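You operate a simulated robot arm through the tools that you are given. There is no shell and no other tool. Be economical: measure what you need, move in short steps, check, and stop when the job is done.

Carry out the task below with a simulated robot arm. There is one attempt and no reset: what you move stays moved.

JOB
Close the colours door. Put the cup in the bottom of the sink. Put the stick from the top of the long bench on the shelf at x30. Take the wide brush from the top of the small bench and put it on top of the tray on the top of the long bench. Put the jar on the top of the small bench away on the lower shelf of the work table. Put the roller on the top of the left bench. Open the pull-out tray, fetch the black block from the top of the bench and set it on the tray at x29, then shut the tray. Any order will do. Set down upright: jar, roller.

It is judged by the outcome, as a careful person would: the job done as asked, and still so three seconds after it is handed in. It fails if anything else is knocked over, pushed out of place, dropped, spilled or broken.

ROBOT AND FRAMES
A 6-joint arm with a two-finger gripper on a trunk, on a base that drives. Base frame: it is fixed to the floor where the robot stands at the start and does not move with it; the origin is under the middle of the robot, x ahead of it, y to its left, z up. Lengths are in m, angles in degrees, forces in N, time in s.
With the tool pointing down near the work surface it reaches from about 0.22 to 0.46 m from the robot's upright axis, wherever it stands. Its first joint turns from -115.0 to 115.0 degrees. Places, roughly: black block (6x4x4 cm) [1.7, -5.4, 0.9]; bottom of the sink [3, -3.7, 0.7]; colours door [0.7, 0.1, 1.9]; cup (11x11x11 cm) [0.6, -4.1, 1]; jar [-2.5, -5, 0.75]; lower shelf of the work table [-0.8, -0.8, 0.1]; pull-out tray [0.4, -3.2, 0.6]; roller [-2.25, -4.5, 0.75]; shelf at X30 [0.4, -3.2, 0.4]; stick (15x3x3 cm) [0.4, -4.2, 1]; top of the left bench [-4.1, -2, 0.8]; tray [1.25, -3, 1]; tray at X29 [0.5, -3.1, 0.6]; wide brush (17x6x3 cm) [-1.7, -4.9, 0.8]. Payload 2.1 kg.
The tool frame sits at the grasp point between the pads (the TCP): z along the fingers, y along the line on which they close. The tips reach 0.02 m beyond it. Largest opening 0.1 m; the body of the gripper starts 0.063 m behind the TCP.
Orientation is that of the tool frame in the base frame, as a unit quaternion [x, y, z, w]. With the fingers straight down and closing along the base's y, the tool's x points along the base's -x, its y along +y and its z along -z.

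CONTROLS
- The arm moves only by the tool apply_moves. Its argument "increments" is a list of rows, each a list of 7 numbers: the turn, a rotation vector about the tool's x, y, z in degrees, then the shift along the tool's x, y, z in cm, then the opening, from 0 (shut) to 1 (fully open). In form: [[ax, ay, az, tx, ty, tz, fingers], ...]. A call has 1 to 10 rows; each row is the pose to reach, as a shift and turn from the pose commanded when the call began, along the tool's axes at that moment. Rows are played at 5 a second. More than 0.05 m and 8.6 degrees between two rows, or a gripper value outside its range, and nothing of the call is played. A pose out of reach is approached as far as the arm can. The call stops where the force on the tool passes 40 N (or 10 N more than at its start, if that is more) or the arm is blocked; 0.2 s more then pass. Each finger travels about 0.153 m/s and halts on what it meets, pressing with about 27 N; the grip force reading is that of the motor and also rises with nothing between the fingers. The clock runs only during rows and for 0.2 s after the last one: add rows that repeat a pose to give the fingers time. It gives the time, the measured TCP pose, the force on the tool (base axes), the opening and the grip force at its end, in the units of the frame above (readings bear some noise), with the torque about the TCP (base axes, N m) and any sound that the robot's microphone picked up.
- Cameras (640 x 400 px; columns grow to the right, rows downward): "scene" is now at [0.0322, 0.1268, 1.4309]; the picture's right is [-0.14, -0.99, 0.00], its down [-0.27, 0.04, -0.96] and it looks along [0.95, -0.14, -0.27] (base axes); focal length 235 px, centre (320, 200). "wrist" rides on the gripper at [0.07, -0.019, -0.099] in the tool frame; the picture's right is [0.26, 0.97, 0.00], its down [-0.75, 0.20, -0.63] and it looks along [-0.61, 0.16, 0.78] (tool axes); focal length 230 px, centre (320, 200). There is no depth. A picture from a camera that has moved, and an enlarged one, comes with that camera's place and axes in the base frame and with its lens.
- camera(camera): a new picture of that camera. No time passes.
- move_column(by): slides the trunk up (or, below 0, down) by that many m; the arm and the scene camera ride with it, the base frame stays. It gives what a move gives, with no picture.
- roll_base(legs): drives the robot by 1 to 6 legs, each [ahead, turn to the left] in m and degrees, along the robot's own axes; the way and the turn of a leg run together, so that a leg with both is an arc; at most 1.5 m and 180 degrees a leg. The arm and the cameras ride along, it lands a little off, and it stops where it bumps. It gives what a move gives.
- turn_head(pan, tilt): turns the head with the scene camera to pan (to the left, within 155 degrees either way) and tilt (down, from -29 to 69), counted from straight ahead of the robot. It gives what a move gives.
- close_up(camera, box): a new picture of the part [left, top, right, bottom] of that camera's present view, enlarged. No time passes.
- sign_off(): hands the job in; it is judged then, once.

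Work in short steps. Places have to be worked out from the pictures, the camera data and where the tool is seen: move nearer, look again, correct. Check each grasp and each placing, and mend what went wrong. You have 217 turns and 218 pictures in all, those below and enlarged ones among them. Open the gripper and draw the arm clear of the work before you hand the job in, unless the task says otherwise.

The tools are called after "Emit:" as a command line: name --pt "numbers of a row" for each row, then --argument value for the rest, lists and objects as JSON in quotes. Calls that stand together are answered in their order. apply_moves: Moves the arm, as the interface text tells. Its arguments: {"type":"object","properties":{"increments":{"type":"array","items":{"type":"array","items":{"type":"number"}}}},"required":["increments"]} The other tools are called the same way: move_column (by) slides the trunk up or down; roll_base (legs) drives the base; turn_head (pan, tilt) turns the head that bears the scene camera; camera (camera) takes a picture; close_up (camera, box) takes an enlarged picture of a part of a camera's view; sign_off () hands the job in.

At the start:

```text
t: 0.0
ee_pos: [0.3791, 0.0608, 1.0002]
tcp_rot: [0.0, 1.0, 0.0, 0.0]
ft_force: [0.4, 0.7, 0.2]
torque: [-0.01, 0.01, 0.0]
gripper_width: 0.1
gripper_force: 0.1
trunk travel left (down, up): [-0.589, 0.401]
robot x, y, heading: [-0.0016, 0.0003, 0.1]
head pan, tilt: [-8.2, 15.9]
```

scene: 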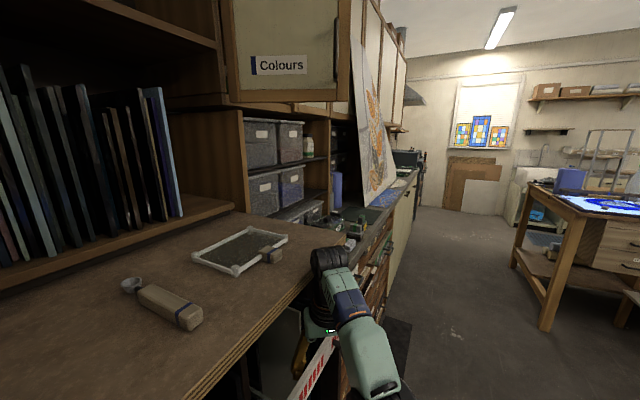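
wrist: 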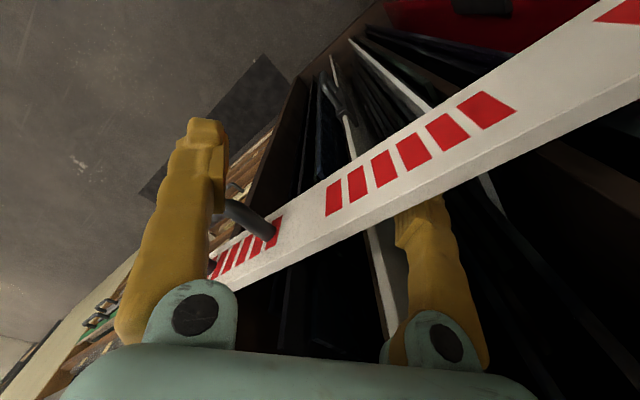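

I start by looking up at the colours door and around to map the room.

Emit:
turn_head --pan 10 --tilt -25

Emit:
camera --camera "scene"

Emit:
turn_head --pan -80 --tilt 15

Emit:
camera --camera "scene"

Emit:
turn_head --pan -145 --tilt 15

Emit:
camera --camera "scene"

```text
t: 1.1
ee_pos: [0.3796, 0.0617, 0.9993]
tcp_rot: [0.0, 1.0, 0.0, 0.0]
ft_force: [0.0, 0.5, 0.2]
torque: [0.0, -0.03, 0.0]
gripper_width: 0.0997
gripper_force: 0.1
trunk travel left (down, up): [-0.589, 0.401]
robot x, y, heading: [-0.0013, 0.0006, -0.1]
head pan, tilt: [10.0, -25.0]
```

```text
215 pictures are left
camera scene: at [0.0098, 0.1524, 1.4921], right [0.17, -0.98, 0.0], down [0.42, 0.07, -0.91], along [0.89, 0.16, 0.42], focal length 235 px, centre (320, 200)
```

scene: 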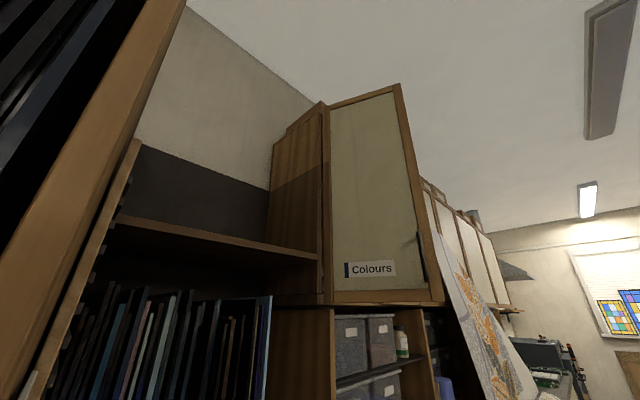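

```text
t: 2.7
ee_pos: [0.3791, 0.0609, 0.9998]
tcp_rot: [0.0, 1.0, 0.0, 0.0]
ft_force: [0.6, 0.1, -0.3]
torque: [-0.02, -0.01, -0.02]
gripper_width: 0.1
gripper_force: 0.1
trunk travel left (down, up): [-0.589, 0.401]
robot x, y, heading: [-0.0037, -0.0043, -0.1]
head pan, tilt: [-80.0, 15.0]
```

```text
214 pictures are left
camera scene: at [-0.044, 0.0481, 1.4324], right [-0.98, -0.17, 0.0], down [-0.05, 0.25, -0.97], along [0.17, -0.95, -0.26], focal length 235 px, centre (320, 200)
```

scene: 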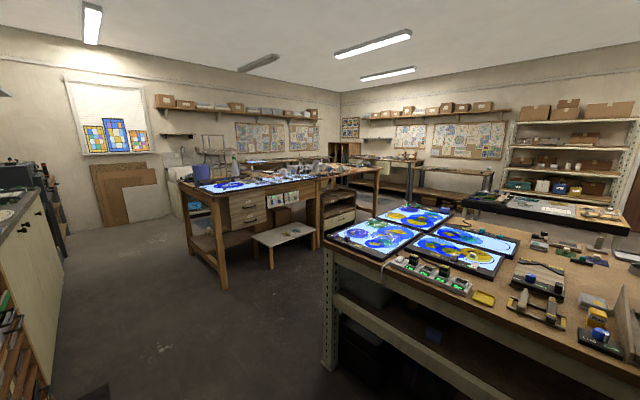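

```text
t: 4.1
ee_pos: [0.3787, 0.0614, 1.0005]
tcp_rot: [0.001, 1.0, 0.0, 0.0]
ft_force: [-0.5, 0.1, 0.4]
torque: [0.0, 0.0, -0.02]
gripper_width: 0.1
gripper_force: 0.1
trunk travel left (down, up): [-0.589, 0.401]
robot x, y, heading: [-0.0008, 0.0009, -0.2]
head pan, tilt: [-145.0, 15.0]
```

```text
213 pictures are left
camera scene: at [-0.1367, 0.0864, 1.4323], right [-0.57, 0.82, 0.0], down [0.21, 0.15, -0.97], along [-0.79, -0.55, -0.26], focal length 235 px, centre (320, 200)
```

scene: 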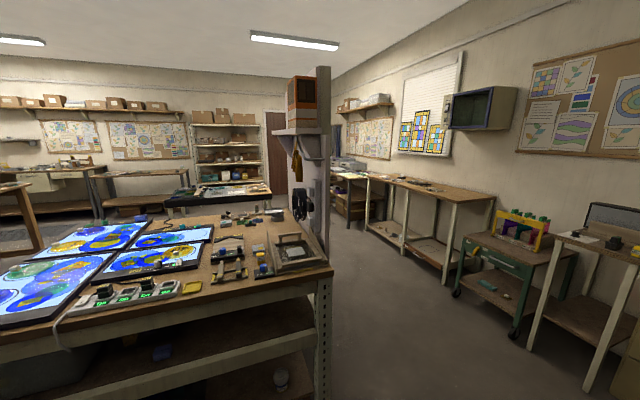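

The door stands part-open with its outer face toward me, so pushing on its free edge away from me should shut it. I raise the trunk fully and look again from higher up.

Emit:
move_column --by 0.4

Emit:
turn_head --pan 0 --tilt 0

Emit:
camera --camera "scene"

Emit:
turn_head --pan 0 --tilt 55

Emit:
camera --camera "scene"

```text
t: 5.2
ee_pos: [0.3767, 0.061, 1.0572]
tcp_rot: [-0.002, 1.0, -0.006, -0.012]
ft_force: [-5.6, -1.3, -14.8]
torque: [-0.44, -0.81, 0.08]
gripper_width: 0.1
gripper_force: 0.1
trunk travel left (down, up): [-0.651, 0.339]
robot x, y, heading: [0.003, 0.0021, -0.2]
head pan, tilt: [-145.0, 15.0]
stopped: the force on the tool passed its limit at 106 N (the readings are from after the stop); the commanded pose is now the measured one
```

```text
t: 7.5
ee_pos: [0.3764, 0.0596, 1.0576]
tcp_rot: [-0.001, 1.0, -0.004, -0.012]
ft_force: [-9.8, -2.4, -24.9]
torque: [-0.81, -1.3, 0.25]
gripper_width: 0.1
gripper_force: 0.1
trunk travel left (down, up): [-0.651, 0.339]
robot x, y, heading: [0.0018, -0.0008, 0.1]
head pan, tilt: [0.0, 0.0]
```

```text
212 pictures are left
camera scene: at [0.0294, 0.1402, 1.5179], right [0.0, -1.0, 0.0], down [0.0, 0.0, -1.0], along [1.0, 0.0, 0.0], focal length 235 px, centre (320, 200)
```

scene: 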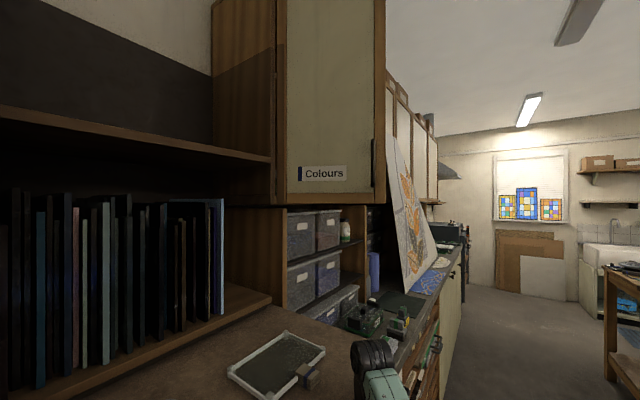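

```text
t: 8.8
ee_pos: [0.3774, 0.0601, 1.058]
tcp_rot: [0.0, 1.0, -0.004, -0.011]
ft_force: [-9.0, -2.4, -27.3]
torque: [-0.84, -1.4, 0.28]
gripper_width: 0.1001
gripper_force: 0.0
trunk travel left (down, up): [-0.651, 0.339]
robot x, y, heading: [-0.0006, 0.0015, 0.2]
head pan, tilt: [0.0, 55.0]
```

```text
211 pictures are left
camera scene: at [0.0116, 0.1402, 1.4336], right [0.0, -1.0, 0.0], down [-0.82, 0.0, -0.57], along [0.57, 0.0, -0.82], focal length 235 px, centre (320, 200)
```

scene: 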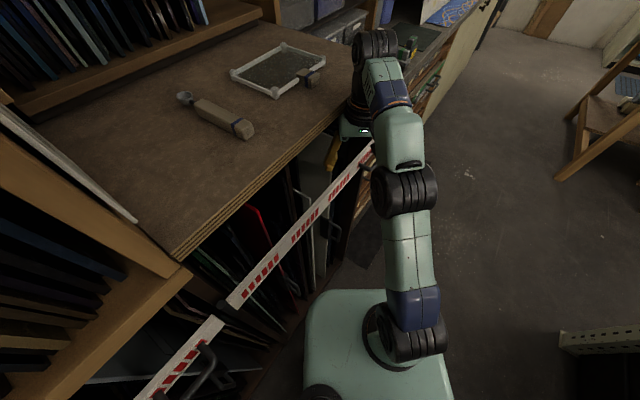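

Something blocked the rise; the red/white bar seems to be close to the fingers. I look at the wrist view and lower the trunk back a little to relieve the force.

Emit:
move_column --by -0.05

Emit:
camera --camera "wrist"

Emit:
close_up --camera "scene" --box '[220, 20, 440, 240]'

```text
t: 9.7
ee_pos: [0.3755, 0.0601, 1.0075]
tcp_rot: [-0.001, 1.0, -0.004, -0.011]
ft_force: [-0.1, -0.6, 0.4]
torque: [0.01, 0.0, -0.02]
gripper_width: 0.1
gripper_force: 0.1
trunk travel left (down, up): [-0.601, 0.389]
robot x, y, heading: [0.0007, 0.0009, 0.0]
head pan, tilt: [0.0, 55.0]
```

```text
210 pictures are left
camera wrist: at [0.3092, 0.0424, 1.1075], right [-0.26, 0.97, 0.0], down [0.76, 0.21, 0.61], along [0.59, 0.16, -0.79], focal length 230 px, centre (320, 200)
```

wrist: 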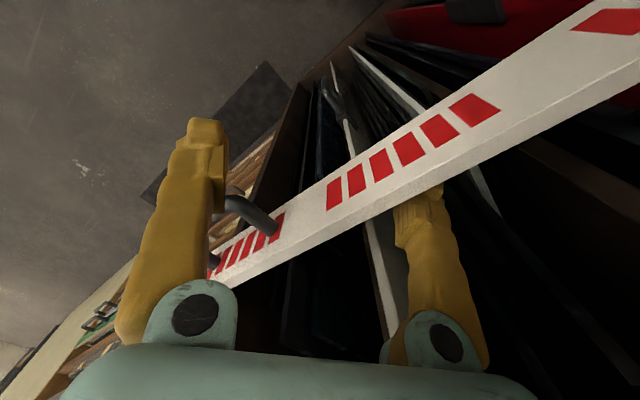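

```text
1.82 times, centred on (330, 130) of scene
camera zoom: at [0.0116, 0.1399, 1.3836], right [0.0, -1.0, 0.0], down [-0.82, 0.0, -0.57], along [0.57, 0.0, -0.82], focal length 426 px, centre (302, 327)
```

zoom: 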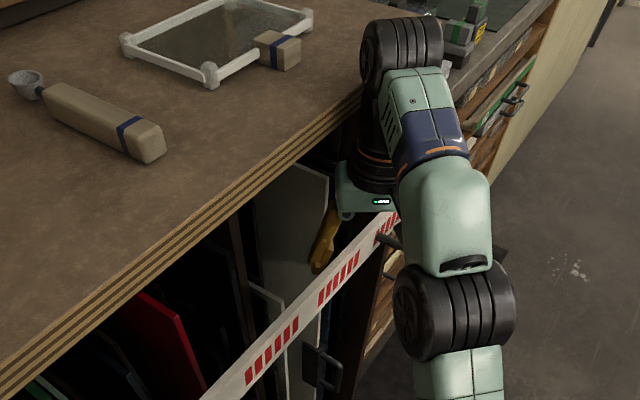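

The bench top turns out to be at about z=1.19 with its edge right over the gripper, and the bar (top near z≈1.005) runs between the fingers. I raise only 3.7 cm (tips over the bar, body under the bench), then draw the tool out away from the bench.

Emit:
move_column --by 0.037

Emit:
apply_moves --pt "0 0 0 1.0 -1.1 0 1" --pt "0 0 0 2 -2.3 0 1" --pt "0 0 0 4 -4.5 0 1" --pt "0 0 0 6 -7 0 1" --pt "0 0 0 8 -9 0 1" --pt "0 0 0 10 -11.5 0 1"

Emit:
camera --camera "scene"

```text
t: 10.2
ee_pos: [0.3739, 0.0588, 1.0216]
tcp_rot: [-0.003, 1.0, -0.008, -0.02]
ft_force: [-4.9, -2.1, -9.9]
torque: [-0.19, -0.56, 0.15]
gripper_width: 0.1
gripper_force: 0.0
trunk travel left (down, up): [-0.618, 0.372]
robot x, y, heading: [0.0018, 0.0008, -0.1]
head pan, tilt: [0.0, 55.0]
stopped: the force on the tool passed its limit at 85 N (the readings are from after the stop); the commanded pose is now the measured one
```

```text
t: 11.6
ee_pos: [0.2733, -0.057, 1.0265]
tcp_rot: [-0.002, 1.0, -0.007, -0.019]
ft_force: [-0.8, -0.1, -0.7]
torque: [0.06, -0.02, -0.02]
gripper_width: 0.1003
gripper_force: 0.1
trunk travel left (down, up): [-0.618, 0.372]
robot x, y, heading: [0.0029, -0.0042, 0.1]
head pan, tilt: [0.0, 55.0]
```

```text
208 pictures are left
camera scene: at [0.0109, 0.1392, 1.4005], right [0.0, -1.0, 0.0], down [-0.82, 0.0, -0.57], along [0.57, 0.0, -0.82], focal length 235 px, centre (320, 200)
```

scene: 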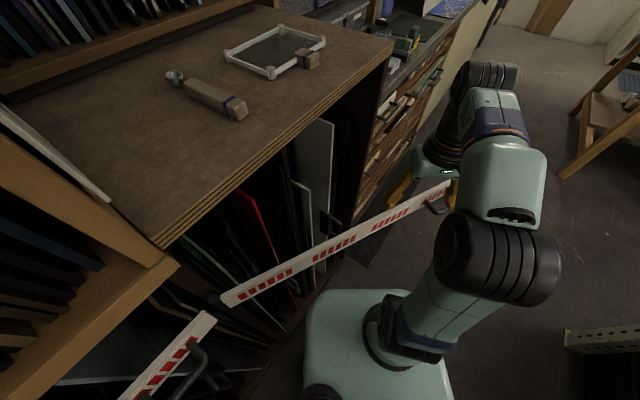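

The bar seems to have swung with the gripper; I check the wrist view closely.

Emit:
camera --camera "wrist"

Emit:
turn_head --pan -10 --tilt 69

Emit:
camera --camera "scene"

```text
207 pictures are left
camera wrist: at [0.2081, -0.0736, 1.1286], right [-0.26, 0.96, 0.0], down [0.77, 0.21, 0.6], along [0.58, 0.15, -0.8], focal length 230 px, centre (320, 200)
```

wrist: 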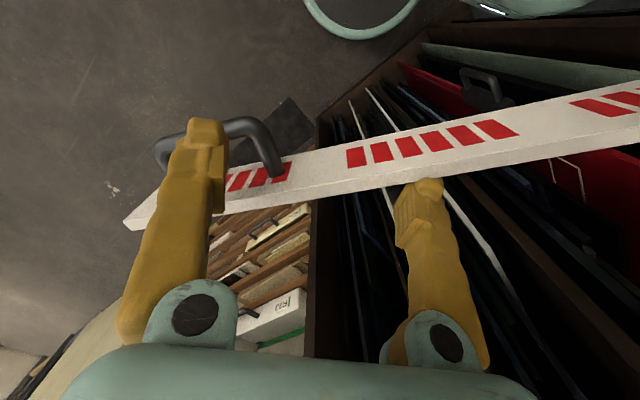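

```text
t: 12.3
ee_pos: [0.2742, -0.0558, 1.0272]
tcp_rot: [0.0, 1.0, -0.007, -0.02]
ft_force: [0.1, -0.2, 0.3]
torque: [0.0, -0.02, 0.02]
gripper_width: 0.1001
gripper_force: 0.1
trunk travel left (down, up): [-0.618, 0.372]
robot x, y, heading: [0.0019, 0.0008, -0.3]
head pan, tilt: [-10.0, 68.8]
```

```text
206 pictures are left
camera scene: at [-0.0054, 0.1304, 1.385], right [-0.17, -0.98, 0.0], down [-0.92, 0.16, -0.36], along [0.36, -0.06, -0.93], focal length 235 px, centre (320, 200)
```

scene: 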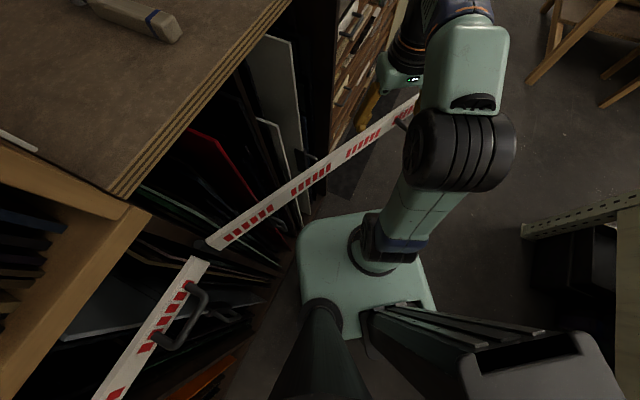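

The bar is a hinged guard that swung out with my finger. I raise the tool clear of it, then will push it back in line from the robot's side.

Emit:
move_column --by 0.08

Emit:
camera --camera "wrist"

Emit:
camera --camera "scene"

```text
t: 13.5
ee_pos: [0.2745, -0.0546, 1.107]
tcp_rot: [-0.002, 1.0, -0.007, -0.019]
ft_force: [-0.2, 0.5, -0.9]
torque: [-0.02, 0.02, -0.01]
gripper_width: 0.1001
gripper_force: 0.0
trunk travel left (down, up): [-0.698, 0.292]
robot x, y, heading: [0.0003, 0.0019, 0.3]
head pan, tilt: [-10.0, 68.8]
```

```text
205 pictures are left
camera wrist: at [0.209, -0.0726, 1.2086], right [-0.26, 0.96, 0.0], down [0.77, 0.21, 0.6], along [0.58, 0.15, -0.8], focal length 230 px, centre (320, 200)
```

wrist: 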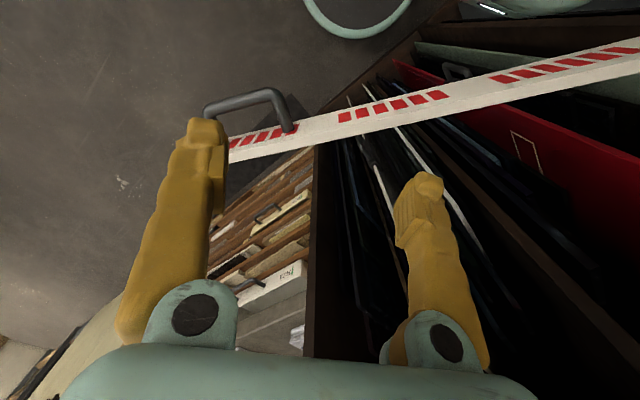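

```text
204 pictures are left
camera scene: at [-0.0054, 0.1303, 1.465], right [-0.17, -0.98, 0.0], down [-0.92, 0.16, -0.36], along [0.36, -0.06, -0.93], focal length 235 px, centre (320, 200)
```

scene: 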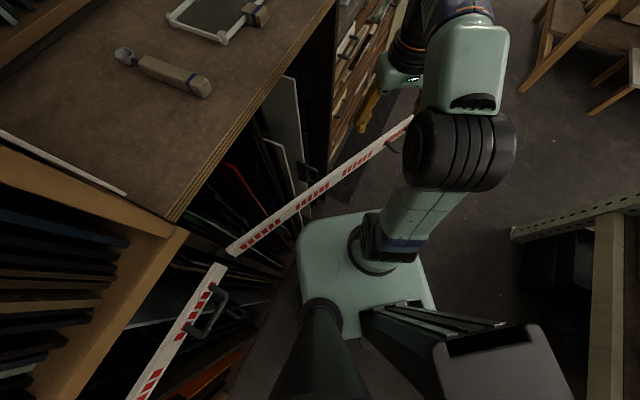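

I close the fingers, move to the robot's side of the bar between the red group and the handle, then lower.

Emit:
apply_moves --pt "0 0 0 2.1 -0.6 0 0.3" --pt "0 0 0 4.2 -1.2 0 0" --pt "0 0 0 4.2 -1.2 0 0"

Emit:
move_column --by -0.11

Emit:
camera --camera "wrist"

```text
t: 14.3
ee_pos: [0.2336, -0.0671, 1.1086]
tcp_rot: [-0.002, 1.0, -0.007, -0.02]
ft_force: [-0.1, -0.1, 0.1]
torque: [0.02, 0.0, -0.03]
gripper_width: 0.0
gripper_force: 26.6
trunk travel left (down, up): [-0.698, 0.292]
robot x, y, heading: [-0.0019, -0.0002, -0.2]
head pan, tilt: [-10.0, 68.8]
```

```text
t: 15.7
ee_pos: [0.2339, -0.0654, 0.9988]
tcp_rot: [-0.001, 1.0, -0.006, -0.02]
ft_force: [-1.0, 0.6, 0.5]
torque: [0.03, 0.01, -0.03]
gripper_width: 0.0
gripper_force: 26.8
trunk travel left (down, up): [-0.588, 0.402]
robot x, y, heading: [-0.0019, 0.0013, -0.1]
head pan, tilt: [-10.0, 68.8]
```

```text
203 pictures are left
camera wrist: at [0.1675, -0.0844, 1.1], right [-0.26, 0.96, 0.0], down [0.77, 0.21, 0.6], along [0.58, 0.15, -0.8], focal length 230 px, centre (320, 200)
```

wrist: 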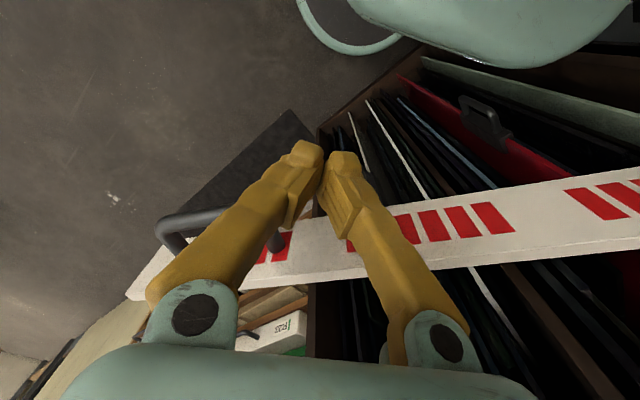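

Fingers are on the right side of the bar. I push it back along its arc.

Emit:
apply_moves --pt "0 0 0 -3 1.7 0 0" --pt "0 0 0 -6 3.4 0 0" --pt "0 0 0 -9 5.4 0 0" --pt "0 0 0 -11.5 7.4 0 0" --pt "0 0 0 -13.5 9.1 0 0" --pt "0 0 0 -14.9 10.4 0 0"

Emit:
turn_head --pan 0 --tilt 55

Emit:
camera --camera "scene"

Emit:
camera --camera "wrist"

```text
t: 17.1
ee_pos: [0.3815, 0.0378, 0.9919]
tcp_rot: [-0.002, 1.0, -0.007, -0.021]
ft_force: [0.1, 0.3, 0.9]
torque: [-0.02, -0.01, -0.03]
gripper_width: 0.0002
gripper_force: 26.5
trunk travel left (down, up): [-0.588, 0.402]
robot x, y, heading: [-0.0, 0.0005, -0.2]
head pan, tilt: [-10.0, 68.8]
```

```text
t: 17.9
ee_pos: [0.3804, 0.0352, 0.9919]
tcp_rot: [-0.002, 1.0, -0.007, -0.02]
ft_force: [0.2, -0.1, -0.6]
torque: [-0.01, -0.01, 0.0]
gripper_width: 0.0
gripper_force: 26.6
trunk travel left (down, up): [-0.588, 0.402]
robot x, y, heading: [0.0, -0.0006, 0.3]
head pan, tilt: [0.0, 55.0]
```

```text
202 pictures are left
camera scene: at [0.0116, 0.1399, 1.3704], right [0.0, -1.0, 0.0], down [-0.82, 0.0, -0.57], along [0.57, 0.0, -0.82], focal length 235 px, centre (320, 200)
```

scene: 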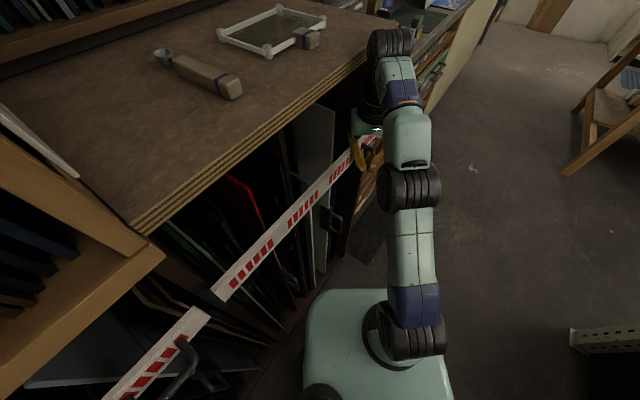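

```text
201 pictures are left
camera wrist: at [0.3145, 0.0186, 1.0939], right [-0.26, 0.96, 0.0], down [0.77, 0.21, 0.6], along [0.58, 0.15, -0.8], focal length 230 px, centre (320, 200)
```

wrist: 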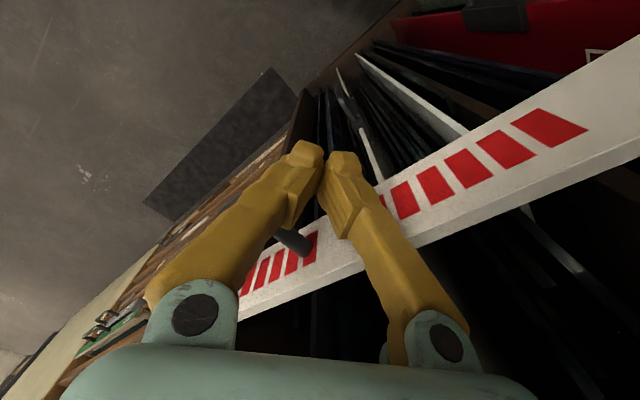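

The bar is back within a few millimetres of its first place. I withdraw the tool perpendicular to it and raise clear.

Emit:
apply_moves --pt "0 0 0 2 -2 0 0" --pt "0 0 0 4 -4.3 0 0" --pt "0 0 0 6 -7 0 0" --pt "0 0 0 8 -9 0 0" --pt "0 0 0 10 -11.5 0 0" --pt "0 0 0 12 -14 0 0"

Emit:
camera --camera "scene"

Emit:
move_column --by 0.4

```text
t: 19.3
ee_pos: [0.2621, -0.1018, 0.9981]
tcp_rot: [-0.003, 1.0, -0.007, -0.02]
ft_force: [0.5, 0.5, -1.1]
torque: [0.04, -0.02, 0.0]
gripper_width: 0.0
gripper_force: 27.4
trunk travel left (down, up): [-0.588, 0.402]
robot x, y, heading: [0.0044, 0.0001, 0.2]
head pan, tilt: [0.0, 55.0]
```

```text
200 pictures are left
camera scene: at [0.0109, 0.1394, 1.3705], right [0.0, -1.0, 0.0], down [-0.82, 0.0, -0.57], along [0.57, 0.0, -0.82], focal length 235 px, centre (320, 200)
```

scene: 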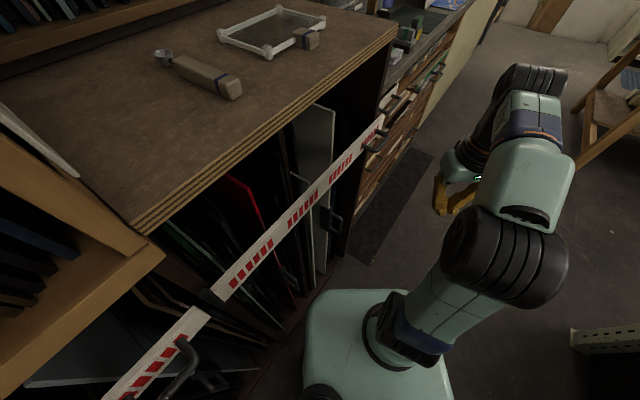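

```text
t: 23.1
ee_pos: [0.262, -0.1024, 1.3978]
tcp_rot: [-0.001, 1.0, -0.007, -0.021]
ft_force: [0.2, 0.0, -0.5]
torque: [0.0, 0.03, -0.06]
gripper_width: 0.0
gripper_force: 26.9
trunk travel left (down, up): [-0.988, 0.002]
robot x, y, heading: [0.0002, -0.0003, 0.1]
head pan, tilt: [0.0, 55.0]
```

Now the door: trunk is up; I look at it to triangulate its free edge and height.

Emit:
turn_head --pan 0 --tilt 0

Emit:
camera --camera "scene"

```text
t: 24.3
ee_pos: [0.263, -0.1024, 1.3991]
tcp_rot: [-0.001, 1.0, -0.007, -0.02]
ft_force: [-0.5, -0.5, 0.9]
torque: [0.0, 0.0, 0.0]
gripper_width: 0.0
gripper_force: 26.4
trunk travel left (down, up): [-0.988, 0.002]
robot x, y, heading: [-0.0026, 0.0005, -0.2]
head pan, tilt: [0.0, 0.0]
```

```text
199 pictures are left
camera scene: at [0.0296, 0.14, 1.8548], right [0.0, -1.0, 0.0], down [0.0, 0.0, -1.0], along [1.0, 0.0, 0.0], focal length 235 px, centre (320, 200)
```

scene: 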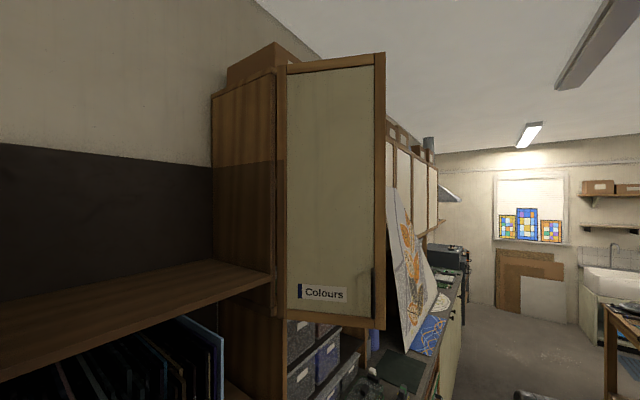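

Door hinge ≈ (0.72, 0.25), free edge ≈ (0.65, −0.03), z 1.52–2.24; it must swing toward the wall line, which runs at about −41°. I drive to stand facing the wall beside the door.

Emit:
roll_base --legs '[[0, -60], [0.45, 0], [0, 109]]'

Emit:
camera --camera "scene"

Emit:
turn_head --pan 0 --tilt 50

Emit:
camera --camera "scene"

```text
t: 34.2
ee_pos: [0.4729, -0.2784, 1.3984]
tcp_rot: [-0.389, 0.921, -0.014, -0.016]
ft_force: [0.7, -0.4, 0.2]
torque: [0.05, -0.02, 0.0]
gripper_width: 0.0001
gripper_force: 27.1
trunk travel left (down, up): [-0.988, 0.002]
robot x, y, heading: [0.214, -0.3955, 45.3]
head pan, tilt: [0.0, 0.0]
```

```text
198 pictures are left
camera scene: at [0.1372, -0.2746, 1.8548], right [0.71, -0.7, 0.0], down [0.0, 0.0, -1.0], along [0.7, 0.71, 0.0], focal length 235 px, centre (320, 200)
```

scene: 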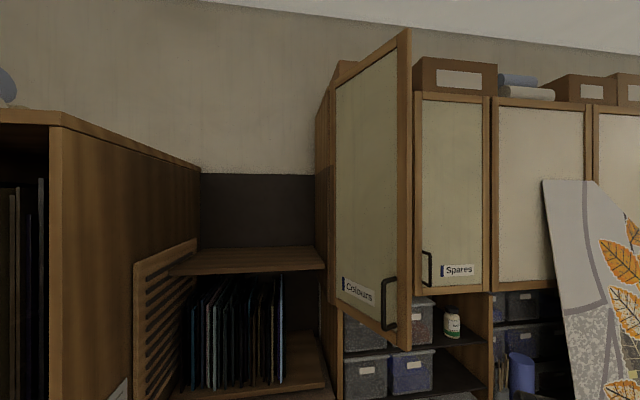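

```text
t: 35.4
ee_pos: [0.4728, -0.2789, 1.3984]
tcp_rot: [-0.389, 0.921, -0.015, -0.016]
ft_force: [-0.6, -0.3, -0.3]
torque: [-0.04, -0.01, 0.0]
gripper_width: 0.0002
gripper_force: 27.1
trunk travel left (down, up): [-0.988, 0.002]
robot x, y, heading: [0.2144, -0.3948, 45.4]
head pan, tilt: [0.0, 50.0]
```

```text
197 pictures are left
camera scene: at [0.128, -0.284, 1.777], right [0.71, -0.7, 0.0], down [-0.54, -0.55, -0.64], along [0.45, 0.46, -0.77], focal length 235 px, centre (320, 200)
```

scene: 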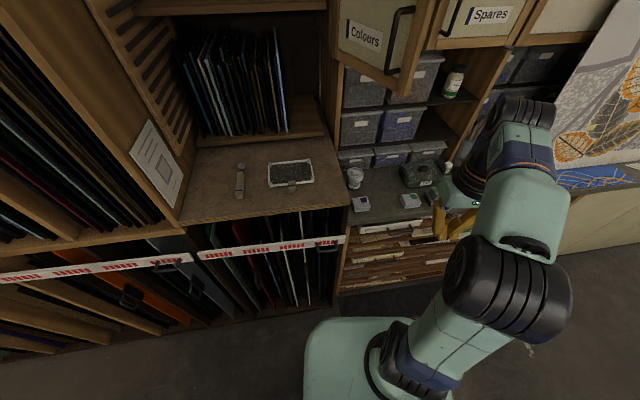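

The bars look collinear again. I pitch the tool up to point forward while rising toward the door's lower part, staying on its outer (left) side.

Emit:
apply_moves --pt "0 -8 0 -1 1.2 -1.5 0" --pt "0 -16 0 -2 2.4 -3 0" --pt "0 -24 0 -3 3.6 -4.5 0" --pt "0 -32 0 -4 4.8 -6 0" --pt "0 -40 0 -5 6 -7.5 0" --pt "0 -48 0 -6 7.2 -9 0" --pt "0 -56 0 -7 8.4 -10.5 0" --pt "0 -64 0 -8 9.6 -12 0" --pt "0 -72 0 -9 10.8 -13.5 0" --pt "0 -80 0 -10 12 -15 0"

Emit:
turn_head --pan 0 --tilt 10

Emit:
camera --camera "scene"

```text
t: 37.6
ee_pos: [0.4893, -0.0556, 1.5564]
tcp_rot: [-0.309, 0.716, 0.24, 0.579]
ft_force: [0.6, -0.4, 0.1]
torque: [-0.03, -0.01, -0.01]
gripper_width: 0.0
gripper_force: 26.9
out of reach, approached as far as the arm can: row 5, 6, 7, 8, 9, 10
trunk travel left (down, up): [-0.988, 0.002]
robot x, y, heading: [0.2165, -0.3946, 45.5]
head pan, tilt: [0.0, 50.0]
```

```text
t: 38.7
ee_pos: [0.4918, -0.0554, 1.5562]
tcp_rot: [-0.307, 0.717, 0.238, 0.578]
ft_force: [0.0, -0.3, 0.0]
torque: [-0.05, -0.02, 0.01]
gripper_width: 0.0001
gripper_force: 26.5
trunk travel left (down, up): [-0.988, 0.002]
robot x, y, heading: [0.2152, -0.394, 45.4]
head pan, tilt: [0.0, 10.0]
```

```text
196 pictures are left
camera scene: at [0.1394, -0.2725, 1.8388], right [0.71, -0.7, 0.0], down [-0.12, -0.12, -0.98], along [0.69, 0.7, -0.17], focal length 235 px, centre (320, 200)
```

scene: 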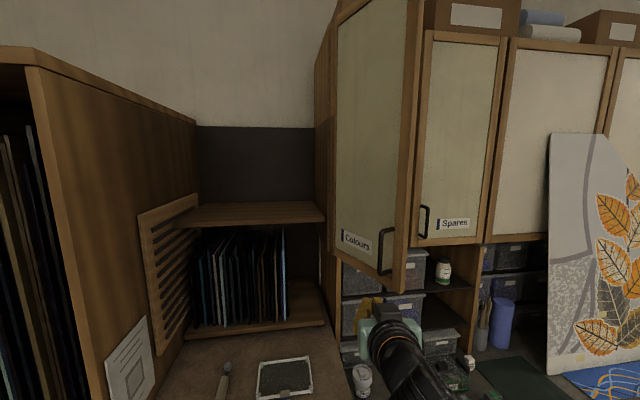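

TCP is at 0.44 ahead, z 1.556. I tilt the tool further upward to get the tip higher on the door.

Emit:
apply_moves --pt "0 -8 0 -1.5 0 0 0" --pt "0 -16 0 -3 0 0 0" --pt "0 -24 0 -4.5 0 0 0" --pt "0 -32 0 -6 0 0 0" --pt "0 -40 0 -7 0 0 0"

```text
t: 39.9
ee_pos: [0.494, -0.0394, 1.6288]
tcp_rot: [-0.205, 0.475, 0.329, 0.79]
ft_force: [-0.9, 0.0, 0.6]
torque: [0.02, 0.01, 0.0]
gripper_width: 0.0
gripper_force: 26.9
out of reach, approached as far as the arm can: row 1, 2, 5
trunk travel left (down, up): [-0.988, 0.002]
robot x, y, heading: [0.2199, -0.3947, 45.1]
head pan, tilt: [0.0, 10.0]
```

Tip now at z≈1.63, left of the door. I drive forward 0.17 so the tip is beside the door's outer face, inboard of its handle.

Emit:
roll_base --legs '[[0.17, 0]]'

Emit:
camera --camera "scene"

Emit:
camera --camera "wrist"

```text
t: 41.4
ee_pos: [0.6079, 0.0735, 1.632]
tcp_rot: [-0.202, 0.474, 0.328, 0.792]
ft_force: [-0.5, -0.5, 0.0]
torque: [-0.03, 0.03, 0.02]
gripper_width: 0.0001
gripper_force: 26.9
trunk travel left (down, up): [-0.988, 0.002]
robot x, y, heading: [0.3351, -0.2717, 45.5]
head pan, tilt: [0.0, 10.0]
```

```text
195 pictures are left
camera scene: at [0.2518, -0.1581, 1.8391], right [0.71, -0.7, 0.0], down [-0.12, -0.12, -0.99], along [0.69, 0.7, -0.17], focal length 235 px, centre (320, 200)
```

scene: 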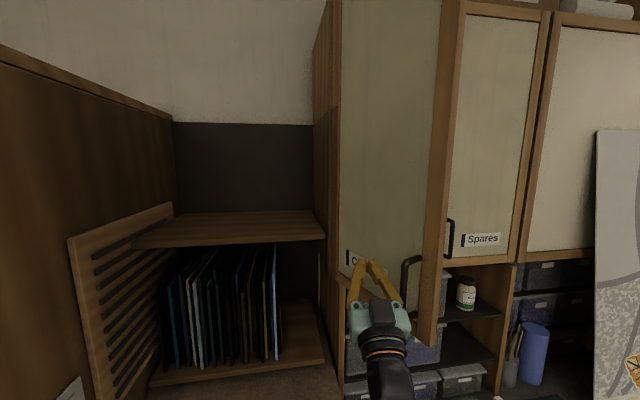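

```text
194 pictures are left
camera wrist: at [0.5825, 0.0209, 1.5236], right [-0.6, 0.76, -0.24], down [-0.78, -0.5, 0.37], along [0.16, 0.41, 0.9], focal length 230 px, centre (320, 200)
```

wrist: 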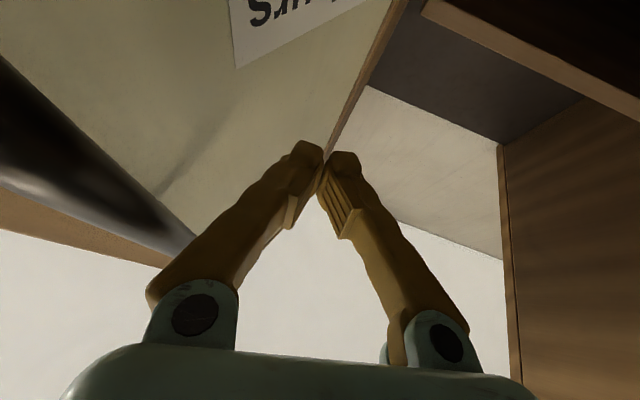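

The tip is at the door face left of the handle. I sweep the tool to the right to start swinging the door.

Emit:
apply_moves --pt "0 0 0 0 -2 0 0" --pt "0 0 0 0 -4 0 0" --pt "0 0 0 0 -6 0 0" --pt "0 0 0 0 -8 0 0" --pt "0 0 0 0 -10 0 0" --pt "0 0 0 0 -12 0 0" --pt "0 0 0 0 -14 0 0"

Emit:
camera --camera "scene"

```text
t: 43.0
ee_pos: [0.6135, 0.0682, 1.6381]
tcp_rot: [-0.202, 0.478, 0.325, 0.791]
ft_force: [0.6, 0.6, 0.6]
torque: [0.01, -0.03, -0.01]
gripper_width: 0.0002
gripper_force: 27.1
out of reach, approached as far as the arm can: row 1, 2, 3, 4, 5, 6, 7
trunk travel left (down, up): [-0.988, 0.002]
robot x, y, heading: [0.3297, -0.273, 45.4]
head pan, tilt: [0.0, 10.0]
```

```text
193 pictures are left
camera scene: at [0.259, -0.1508, 1.8388], right [0.71, -0.7, 0.0], down [-0.12, -0.12, -0.98], along [0.69, 0.7, -0.17], focal length 235 px, centre (320, 200)
```

scene: 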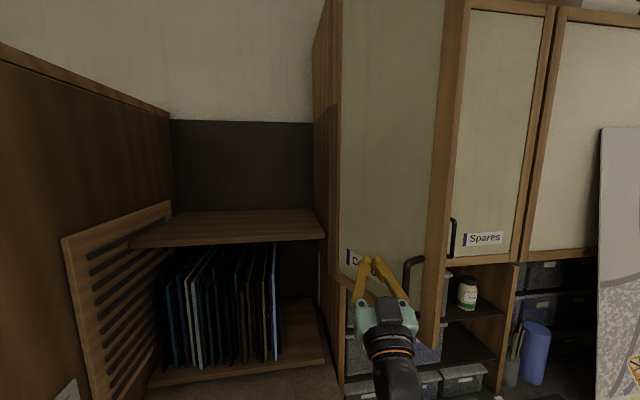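

The arm is at a reach limit at this height. I test lowering 5 cm and then sweeping right.

Emit:
apply_moves --pt "0 0 0 2.2 0 -1.1 0" --pt "0 0 0 4.4 0 -2.3 0" --pt "0 0 0 4.4 -2 -2.3 0" --pt "0 0 0 4.4 -4 -2.3 0" --pt "0 0 0 4.4 -6 -2.3 0" --pt "0 0 0 4.4 -8 -2.3 0" --pt "0 0 0 4.4 -10 -2.3 0"

Emit:
camera --camera "scene"

```text
t: 44.5
ee_pos: [0.6004, 0.0622, 1.595]
tcp_rot: [-0.202, 0.478, 0.325, 0.791]
ft_force: [0.4, 0.2, -0.2]
torque: [0.02, -0.02, -0.01]
gripper_width: 0.0
gripper_force: 26.7
out of reach, approached as far as the arm can: row 1, 2, 3, 4, 5, 6, 7
trunk travel left (down, up): [-0.988, 0.002]
robot x, y, heading: [0.3364, -0.274, 45.7]
head pan, tilt: [0.0, 10.0]
```

```text
192 pictures are left
camera scene: at [0.2586, -0.1514, 1.8388], right [0.71, -0.7, 0.0], down [-0.12, -0.12, -0.98], along [0.69, 0.7, -0.17], focal length 235 px, centre (320, 200)
```

scene: 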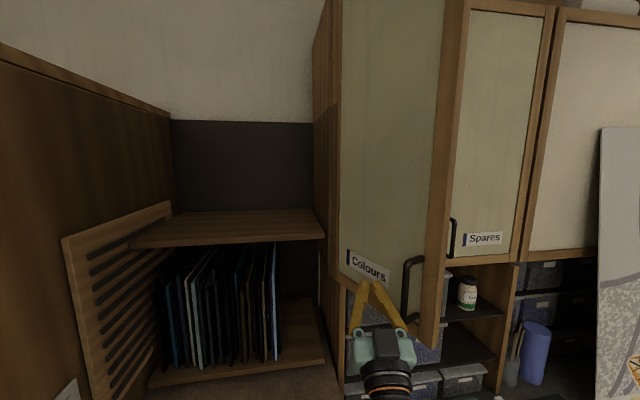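

I try easing the pitch back toward horizontal while staying near this height, to see if lateral motion is freed.

Emit:
apply_moves --pt "0 8 0 2 0 -1 0" --pt "0 16 0 3 0 -2 0" --pt "0 24 0 3 0 -3 0" --pt "0 24 0 3 -3 -3 0" --pt "0 24 0 3 -6 -3 0" --pt "0 24 0 3 -9 -3 0"

Emit:
turn_head --pan -20 --tilt 45

Emit:
camera --camera "scene"

```text
t: 46.0
ee_pos: [0.6341, 0.0524, 1.5521]
tcp_rot: [-0.266, 0.631, 0.276, 0.675]
ft_force: [0.3, -1.1, 0.2]
torque: [0.03, 0.01, 0.01]
gripper_width: 0.0
gripper_force: 27.4
out of reach, approached as far as the arm can: row 2, 3, 4, 5, 6
trunk travel left (down, up): [-0.988, 0.002]
robot x, y, heading: [0.3328, -0.276, 45.4]
head pan, tilt: [0.0, 10.0]
```

```text
t: 47.0
ee_pos: [0.6353, 0.0523, 1.5523]
tcp_rot: [-0.266, 0.63, 0.276, 0.675]
ft_force: [-0.1, 0.4, -0.5]
torque: [-0.02, -0.01, 0.03]
gripper_width: 0.0001
gripper_force: 26.7
trunk travel left (down, up): [-0.988, 0.002]
robot x, y, heading: [0.3339, -0.2735, 45.1]
head pan, tilt: [-20.0, 45.0]
```

```text
191 pictures are left
camera scene: at [0.2668, -0.1828, 1.7839], right [0.43, -0.9, 0.0], down [-0.64, -0.3, -0.71], along [0.64, 0.3, -0.71], focal length 235 px, centre (320, 200)
```

scene: 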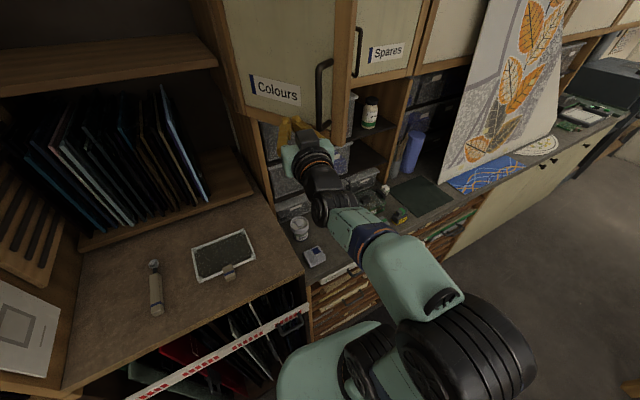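

The base front is nearly at the bench, so reach must come from the arm. I back off and test how far the arm extends forward at this height in free space.

Emit:
roll_base --legs '[[-0.35, 0]]'

Emit:
apply_moves --pt "0 -5 0 0 0 3 0" --pt "0 -10 0 0 0 6 0" --pt "0 -10 0 0 0 9 0" --pt "0 -10 0 0 0 12 0" --pt "0 -10 0 0 0 15 0" --pt "0 -10 0 0 0 18 0"

Emit:
turn_head --pan 0 --tilt 40

Emit:
camera --camera "scene"

```text
t: 49.2
ee_pos: [0.3893, -0.1932, 1.5516]
tcp_rot: [-0.269, 0.63, 0.279, 0.673]
ft_force: [0.2, 0.0, -0.3]
torque: [-0.02, 0.01, 0.0]
gripper_width: 0.0
gripper_force: 27.3
trunk travel left (down, up): [-0.988, 0.002]
robot x, y, heading: [0.0908, -0.5225, 45.6]
head pan, tilt: [-20.0, 45.0]
```

```text
t: 50.6
ee_pos: [0.5024, -0.0568, 1.5683]
tcp_rot: [-0.24, 0.574, 0.296, 0.725]
ft_force: [-0.3, 0.0, 0.6]
torque: [0.0, 0.02, -0.01]
gripper_width: 0.0001
gripper_force: 27.1
out of reach, approached as far as the arm can: row 1, 2, 3, 4, 5, 6
trunk travel left (down, up): [-0.988, 0.002]
robot x, y, heading: [0.09, -0.528, 45.8]
head pan, tilt: [-20.0, 45.0]
```

```text
t: 51.5
ee_pos: [0.4999, -0.0593, 1.5694]
tcp_rot: [-0.239, 0.572, 0.297, 0.726]
ft_force: [-0.3, -0.2, -0.5]
torque: [0.0, -0.02, 0.0]
gripper_width: 0.0
gripper_force: 26.7
trunk travel left (down, up): [-0.988, 0.002]
robot x, y, heading: [0.0891, -0.5277, 45.6]
head pan, tilt: [0.0, 40.0]
```

```text
190 pictures are left
camera scene: at [0.0066, -0.4084, 1.7911], right [0.72, -0.7, 0.0], down [-0.45, -0.46, -0.77], along [0.53, 0.55, -0.64], focal length 235 px, centre (320, 200)
```

scene: 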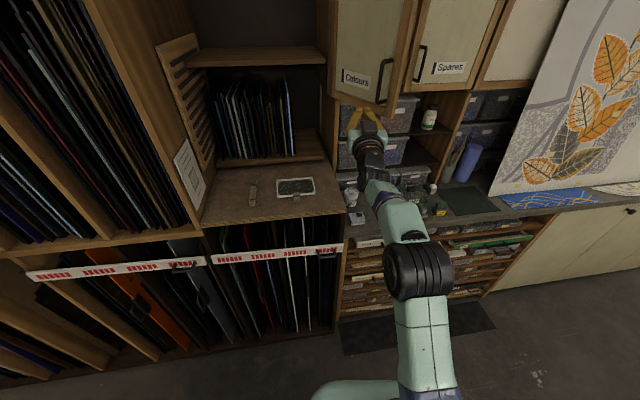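

The arm can extend to 0.62 m ahead at z≈1.57. I turn slightly left so the tip passes on the door's outer side.

Emit:
roll_base --legs '[[0, 6.5]]'

```text
t: 52.4
ee_pos: [0.4484, -0.0162, 1.5689]
tcp_rot: [-0.27, 0.558, 0.337, 0.708]
ft_force: [0.2, -0.1, -0.1]
torque: [0.04, -0.04, -0.01]
gripper_width: 0.0001
gripper_force: 26.9
trunk travel left (down, up): [-0.988, 0.002]
robot x, y, heading: [0.0901, -0.5228, 52.2]
head pan, tilt: [0.0, 40.0]
```

Tip is clear on the outer side. I drive forward 0.23.

Emit:
roll_base --legs '[[0.23, 0]]'

Emit:
turn_head --pan -10 --tilt 20

Emit:
camera --camera "scene"

```text
t: 54.1
ee_pos: [0.5844, 0.1641, 1.5704]
tcp_rot: [-0.269, 0.557, 0.337, 0.71]
ft_force: [-1.3, -0.5, 0.2]
torque: [-0.03, -0.01, -0.01]
gripper_width: 0.0
gripper_force: 26.6
trunk travel left (down, up): [-0.988, 0.002]
robot x, y, heading: [0.2306, -0.3426, 52.2]
head pan, tilt: [0.0, 40.0]
```

```text
t: 55.0
ee_pos: [0.5891, 0.1679, 1.5675]
tcp_rot: [-0.271, 0.558, 0.336, 0.708]
ft_force: [-0.4, -0.3, -0.6]
torque: [0.04, 0.01, 0.01]
gripper_width: 0.0
gripper_force: 26.4
trunk travel left (down, up): [-0.988, 0.002]
robot x, y, heading: [0.2315, -0.3391, 52.3]
head pan, tilt: [-10.0, 20.0]
```

```text
189 pictures are left
camera scene: at [0.1542, -0.2383, 1.8224], right [0.67, -0.74, 0.0], down [-0.25, -0.23, -0.94], along [0.7, 0.63, -0.34], focal length 235 px, centre (320, 200)
```

scene: 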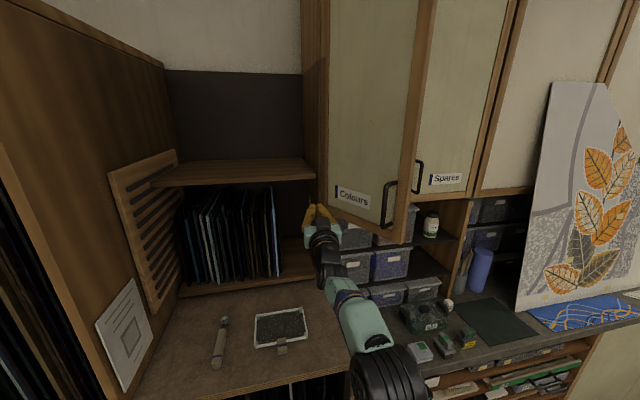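

The tip is left of the door at the right depth. I turn the base right 20° so the finger sweeps the door.

Emit:
roll_base --legs '[[0, -20]]'

Emit:
camera --camera "scene"

```text
t: 56.5
ee_pos: [0.7387, 0.0173, 1.5688]
tcp_rot: [-0.17, 0.596, 0.208, 0.757]
ft_force: [0.7, -0.2, 0.1]
torque: [0.01, 0.0, 0.02]
gripper_width: 0.0
gripper_force: 26.9
trunk travel left (down, up): [-0.988, 0.002]
robot x, y, heading: [0.2323, -0.3376, 32.4]
head pan, tilt: [-10.0, 20.0]
```

```text
188 pictures are left
camera scene: at [0.1912, -0.2172, 1.8224], right [0.38, -0.93, 0.0], down [-0.32, -0.13, -0.94], along [0.87, 0.36, -0.34], focal length 235 px, centre (320, 200)
```

scene: 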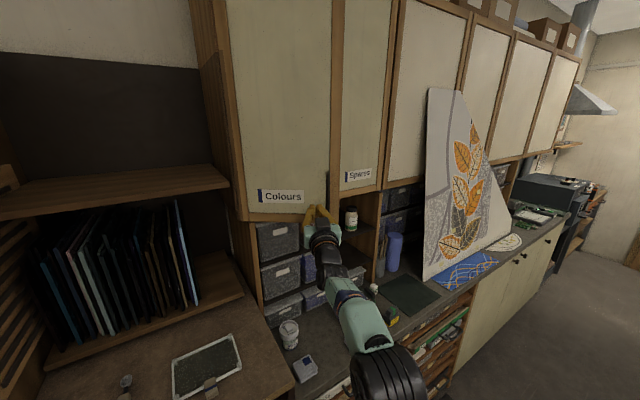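

The door is now roughly half closed. I retract the arm and reposition squarely in front of the door to push it straight shut.

Emit:
roll_base --legs '[[-0.2, 0]]'

Emit:
apply_moves --pt "0 0 0 0 0 -4 0" --pt "0 0 0 0 0 -8 0" --pt "0 0 0 0 0 -12 0" --pt "0 0 0 0 0 -16 0" --pt "0 0 0 0 0 -19 0"

Emit:
roll_base --legs '[[0, -19], [0.36, 0], [0, 36]]'

Emit:
camera --camera "scene"

```text
t: 58.1
ee_pos: [0.5723, -0.0899, 1.5669]
tcp_rot: [-0.17, 0.598, 0.209, 0.755]
ft_force: [0.0, -0.6, -0.3]
torque: [0.01, -0.02, 0.0]
gripper_width: 0.0001
gripper_force: 26.9
trunk travel left (down, up): [-0.988, 0.002]
robot x, y, heading: [0.0583, -0.4465, 32.4]
head pan, tilt: [-10.0, 20.0]
```

```text
t: 59.3
ee_pos: [0.4118, -0.1899, 1.5268]
tcp_rot: [-0.169, 0.596, 0.209, 0.757]
ft_force: [0.4, 1.0, -1.1]
torque: [-0.02, -0.01, -0.01]
gripper_width: 0.0
gripper_force: 26.6
out of reach, approached as far as the arm can: row 1, 2, 3
trunk travel left (down, up): [-0.988, 0.002]
robot x, y, heading: [0.0632, -0.4458, 32.3]
head pan, tilt: [-10.0, 20.0]
```

```text
t: 64.3
ee_pos: [0.672, -0.0167, 1.5262]
tcp_rot: [-0.251, 0.568, 0.312, 0.719]
ft_force: [0.1, -0.1, -0.3]
torque: [-0.03, -0.01, 0.0]
gripper_width: 0.0
gripper_force: 27.2
trunk travel left (down, up): [-0.988, 0.002]
robot x, y, heading: [0.4051, -0.365, 48.6]
head pan, tilt: [-10.0, 20.0]
```

```text
187 pictures are left
camera scene: at [0.3337, -0.2595, 1.8225], right [0.62, -0.78, 0.0], down [-0.27, -0.21, -0.94], along [0.74, 0.58, -0.34], focal length 235 px, centre (320, 200)
```

scene: 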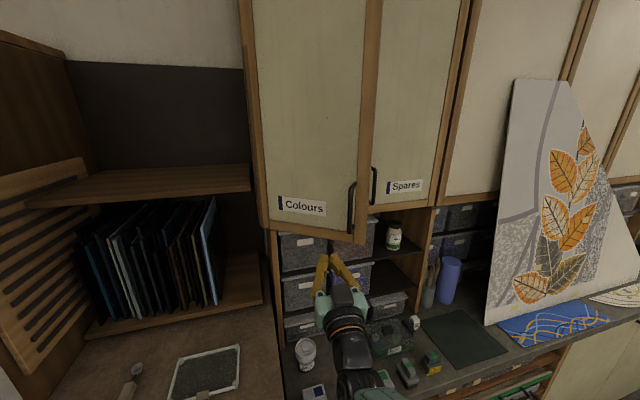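

Squarely in front now. I extend the tool forward, slightly right and up, to push the door shut.

Emit:
apply_moves --pt "0 0 0 -1.5 -2 1 0" --pt "0 0 0 -3 -4 3 0" --pt "0 0 0 -3 -5 6 0" --pt "0 0 0 -3 -5 9 0" --pt "0 0 0 -3 -5 12 0" --pt "0 0 0 -3 -5 15 0" --pt "0 0 0 -3 -5 18 0" --pt "0 0 0 -3 -5 20 0" --pt "0 0 0 -3 -5 22 0"

Emit:
camera --camera "scene"

```text
t: 66.3
ee_pos: [0.8556, 0.1094, 1.5989]
tcp_rot: [-0.254, 0.574, 0.31, 0.714]
ft_force: [-0.2, 1.1, 1.3]
torque: [-0.08, 0.12, -0.01]
gripper_width: 0.0
gripper_force: 27.1
out of reach, approached as far as the arm can: row 1, 2, 3, 4, 5, 6, 7, 8
trunk travel left (down, up): [-0.988, 0.002]
robot x, y, heading: [0.4072, -0.3686, 48.4]
head pan, tilt: [-10.0, 20.0]
```

```text
186 pictures are left
camera scene: at [0.3395, -0.2532, 1.8225], right [0.62, -0.78, 0.0], down [-0.27, -0.22, -0.94], along [0.74, 0.58, -0.35], focal length 235 px, centre (320, 200)
```

scene: 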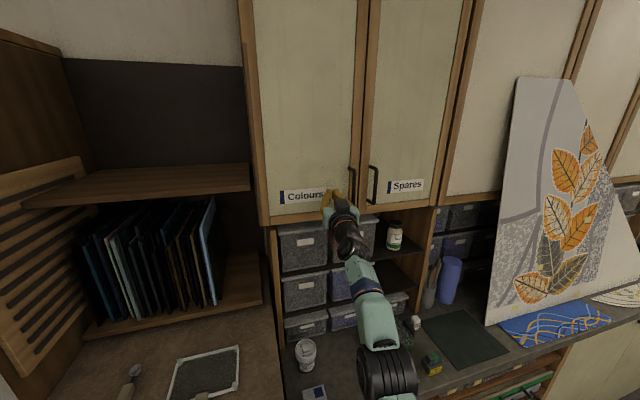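

Door looks nearly flush with "Spares". I push a bit further and check closely.

Emit:
apply_moves --pt "0 0 0 0 0 1.5 0" --pt "0 0 0 0 0 3 0" --pt "0 0 0 0 0 4 0"

Emit:
close_up --camera "scene" --box '[230, 100, 470, 250]'

```text
t: 67.1
ee_pos: [0.8578, 0.1046, 1.5972]
tcp_rot: [-0.251, 0.567, 0.313, 0.719]
ft_force: [0.8, 0.8, 0.3]
torque: [-0.02, -0.04, 0.03]
gripper_width: 0.0002
gripper_force: 27.1
out of reach, approached as far as the arm can: row 1, 2, 3
trunk travel left (down, up): [-0.988, 0.002]
robot x, y, heading: [0.4046, -0.3657, 48.6]
head pan, tilt: [-10.0, 20.0]
```

```text
2.67 times, centred on (350, 175) of scene
camera zoom: at [0.3365, -0.2592, 1.8226], right [0.62, -0.78, 0.0], down [-0.27, -0.21, -0.94], along [0.74, 0.58, -0.34], focal length 626 px, centre (240, 267)
```

zoom: 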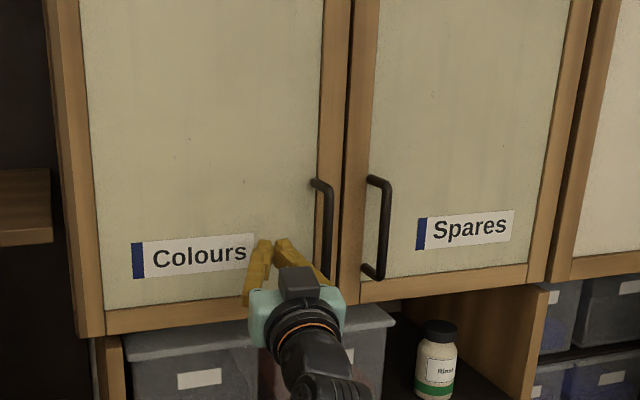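

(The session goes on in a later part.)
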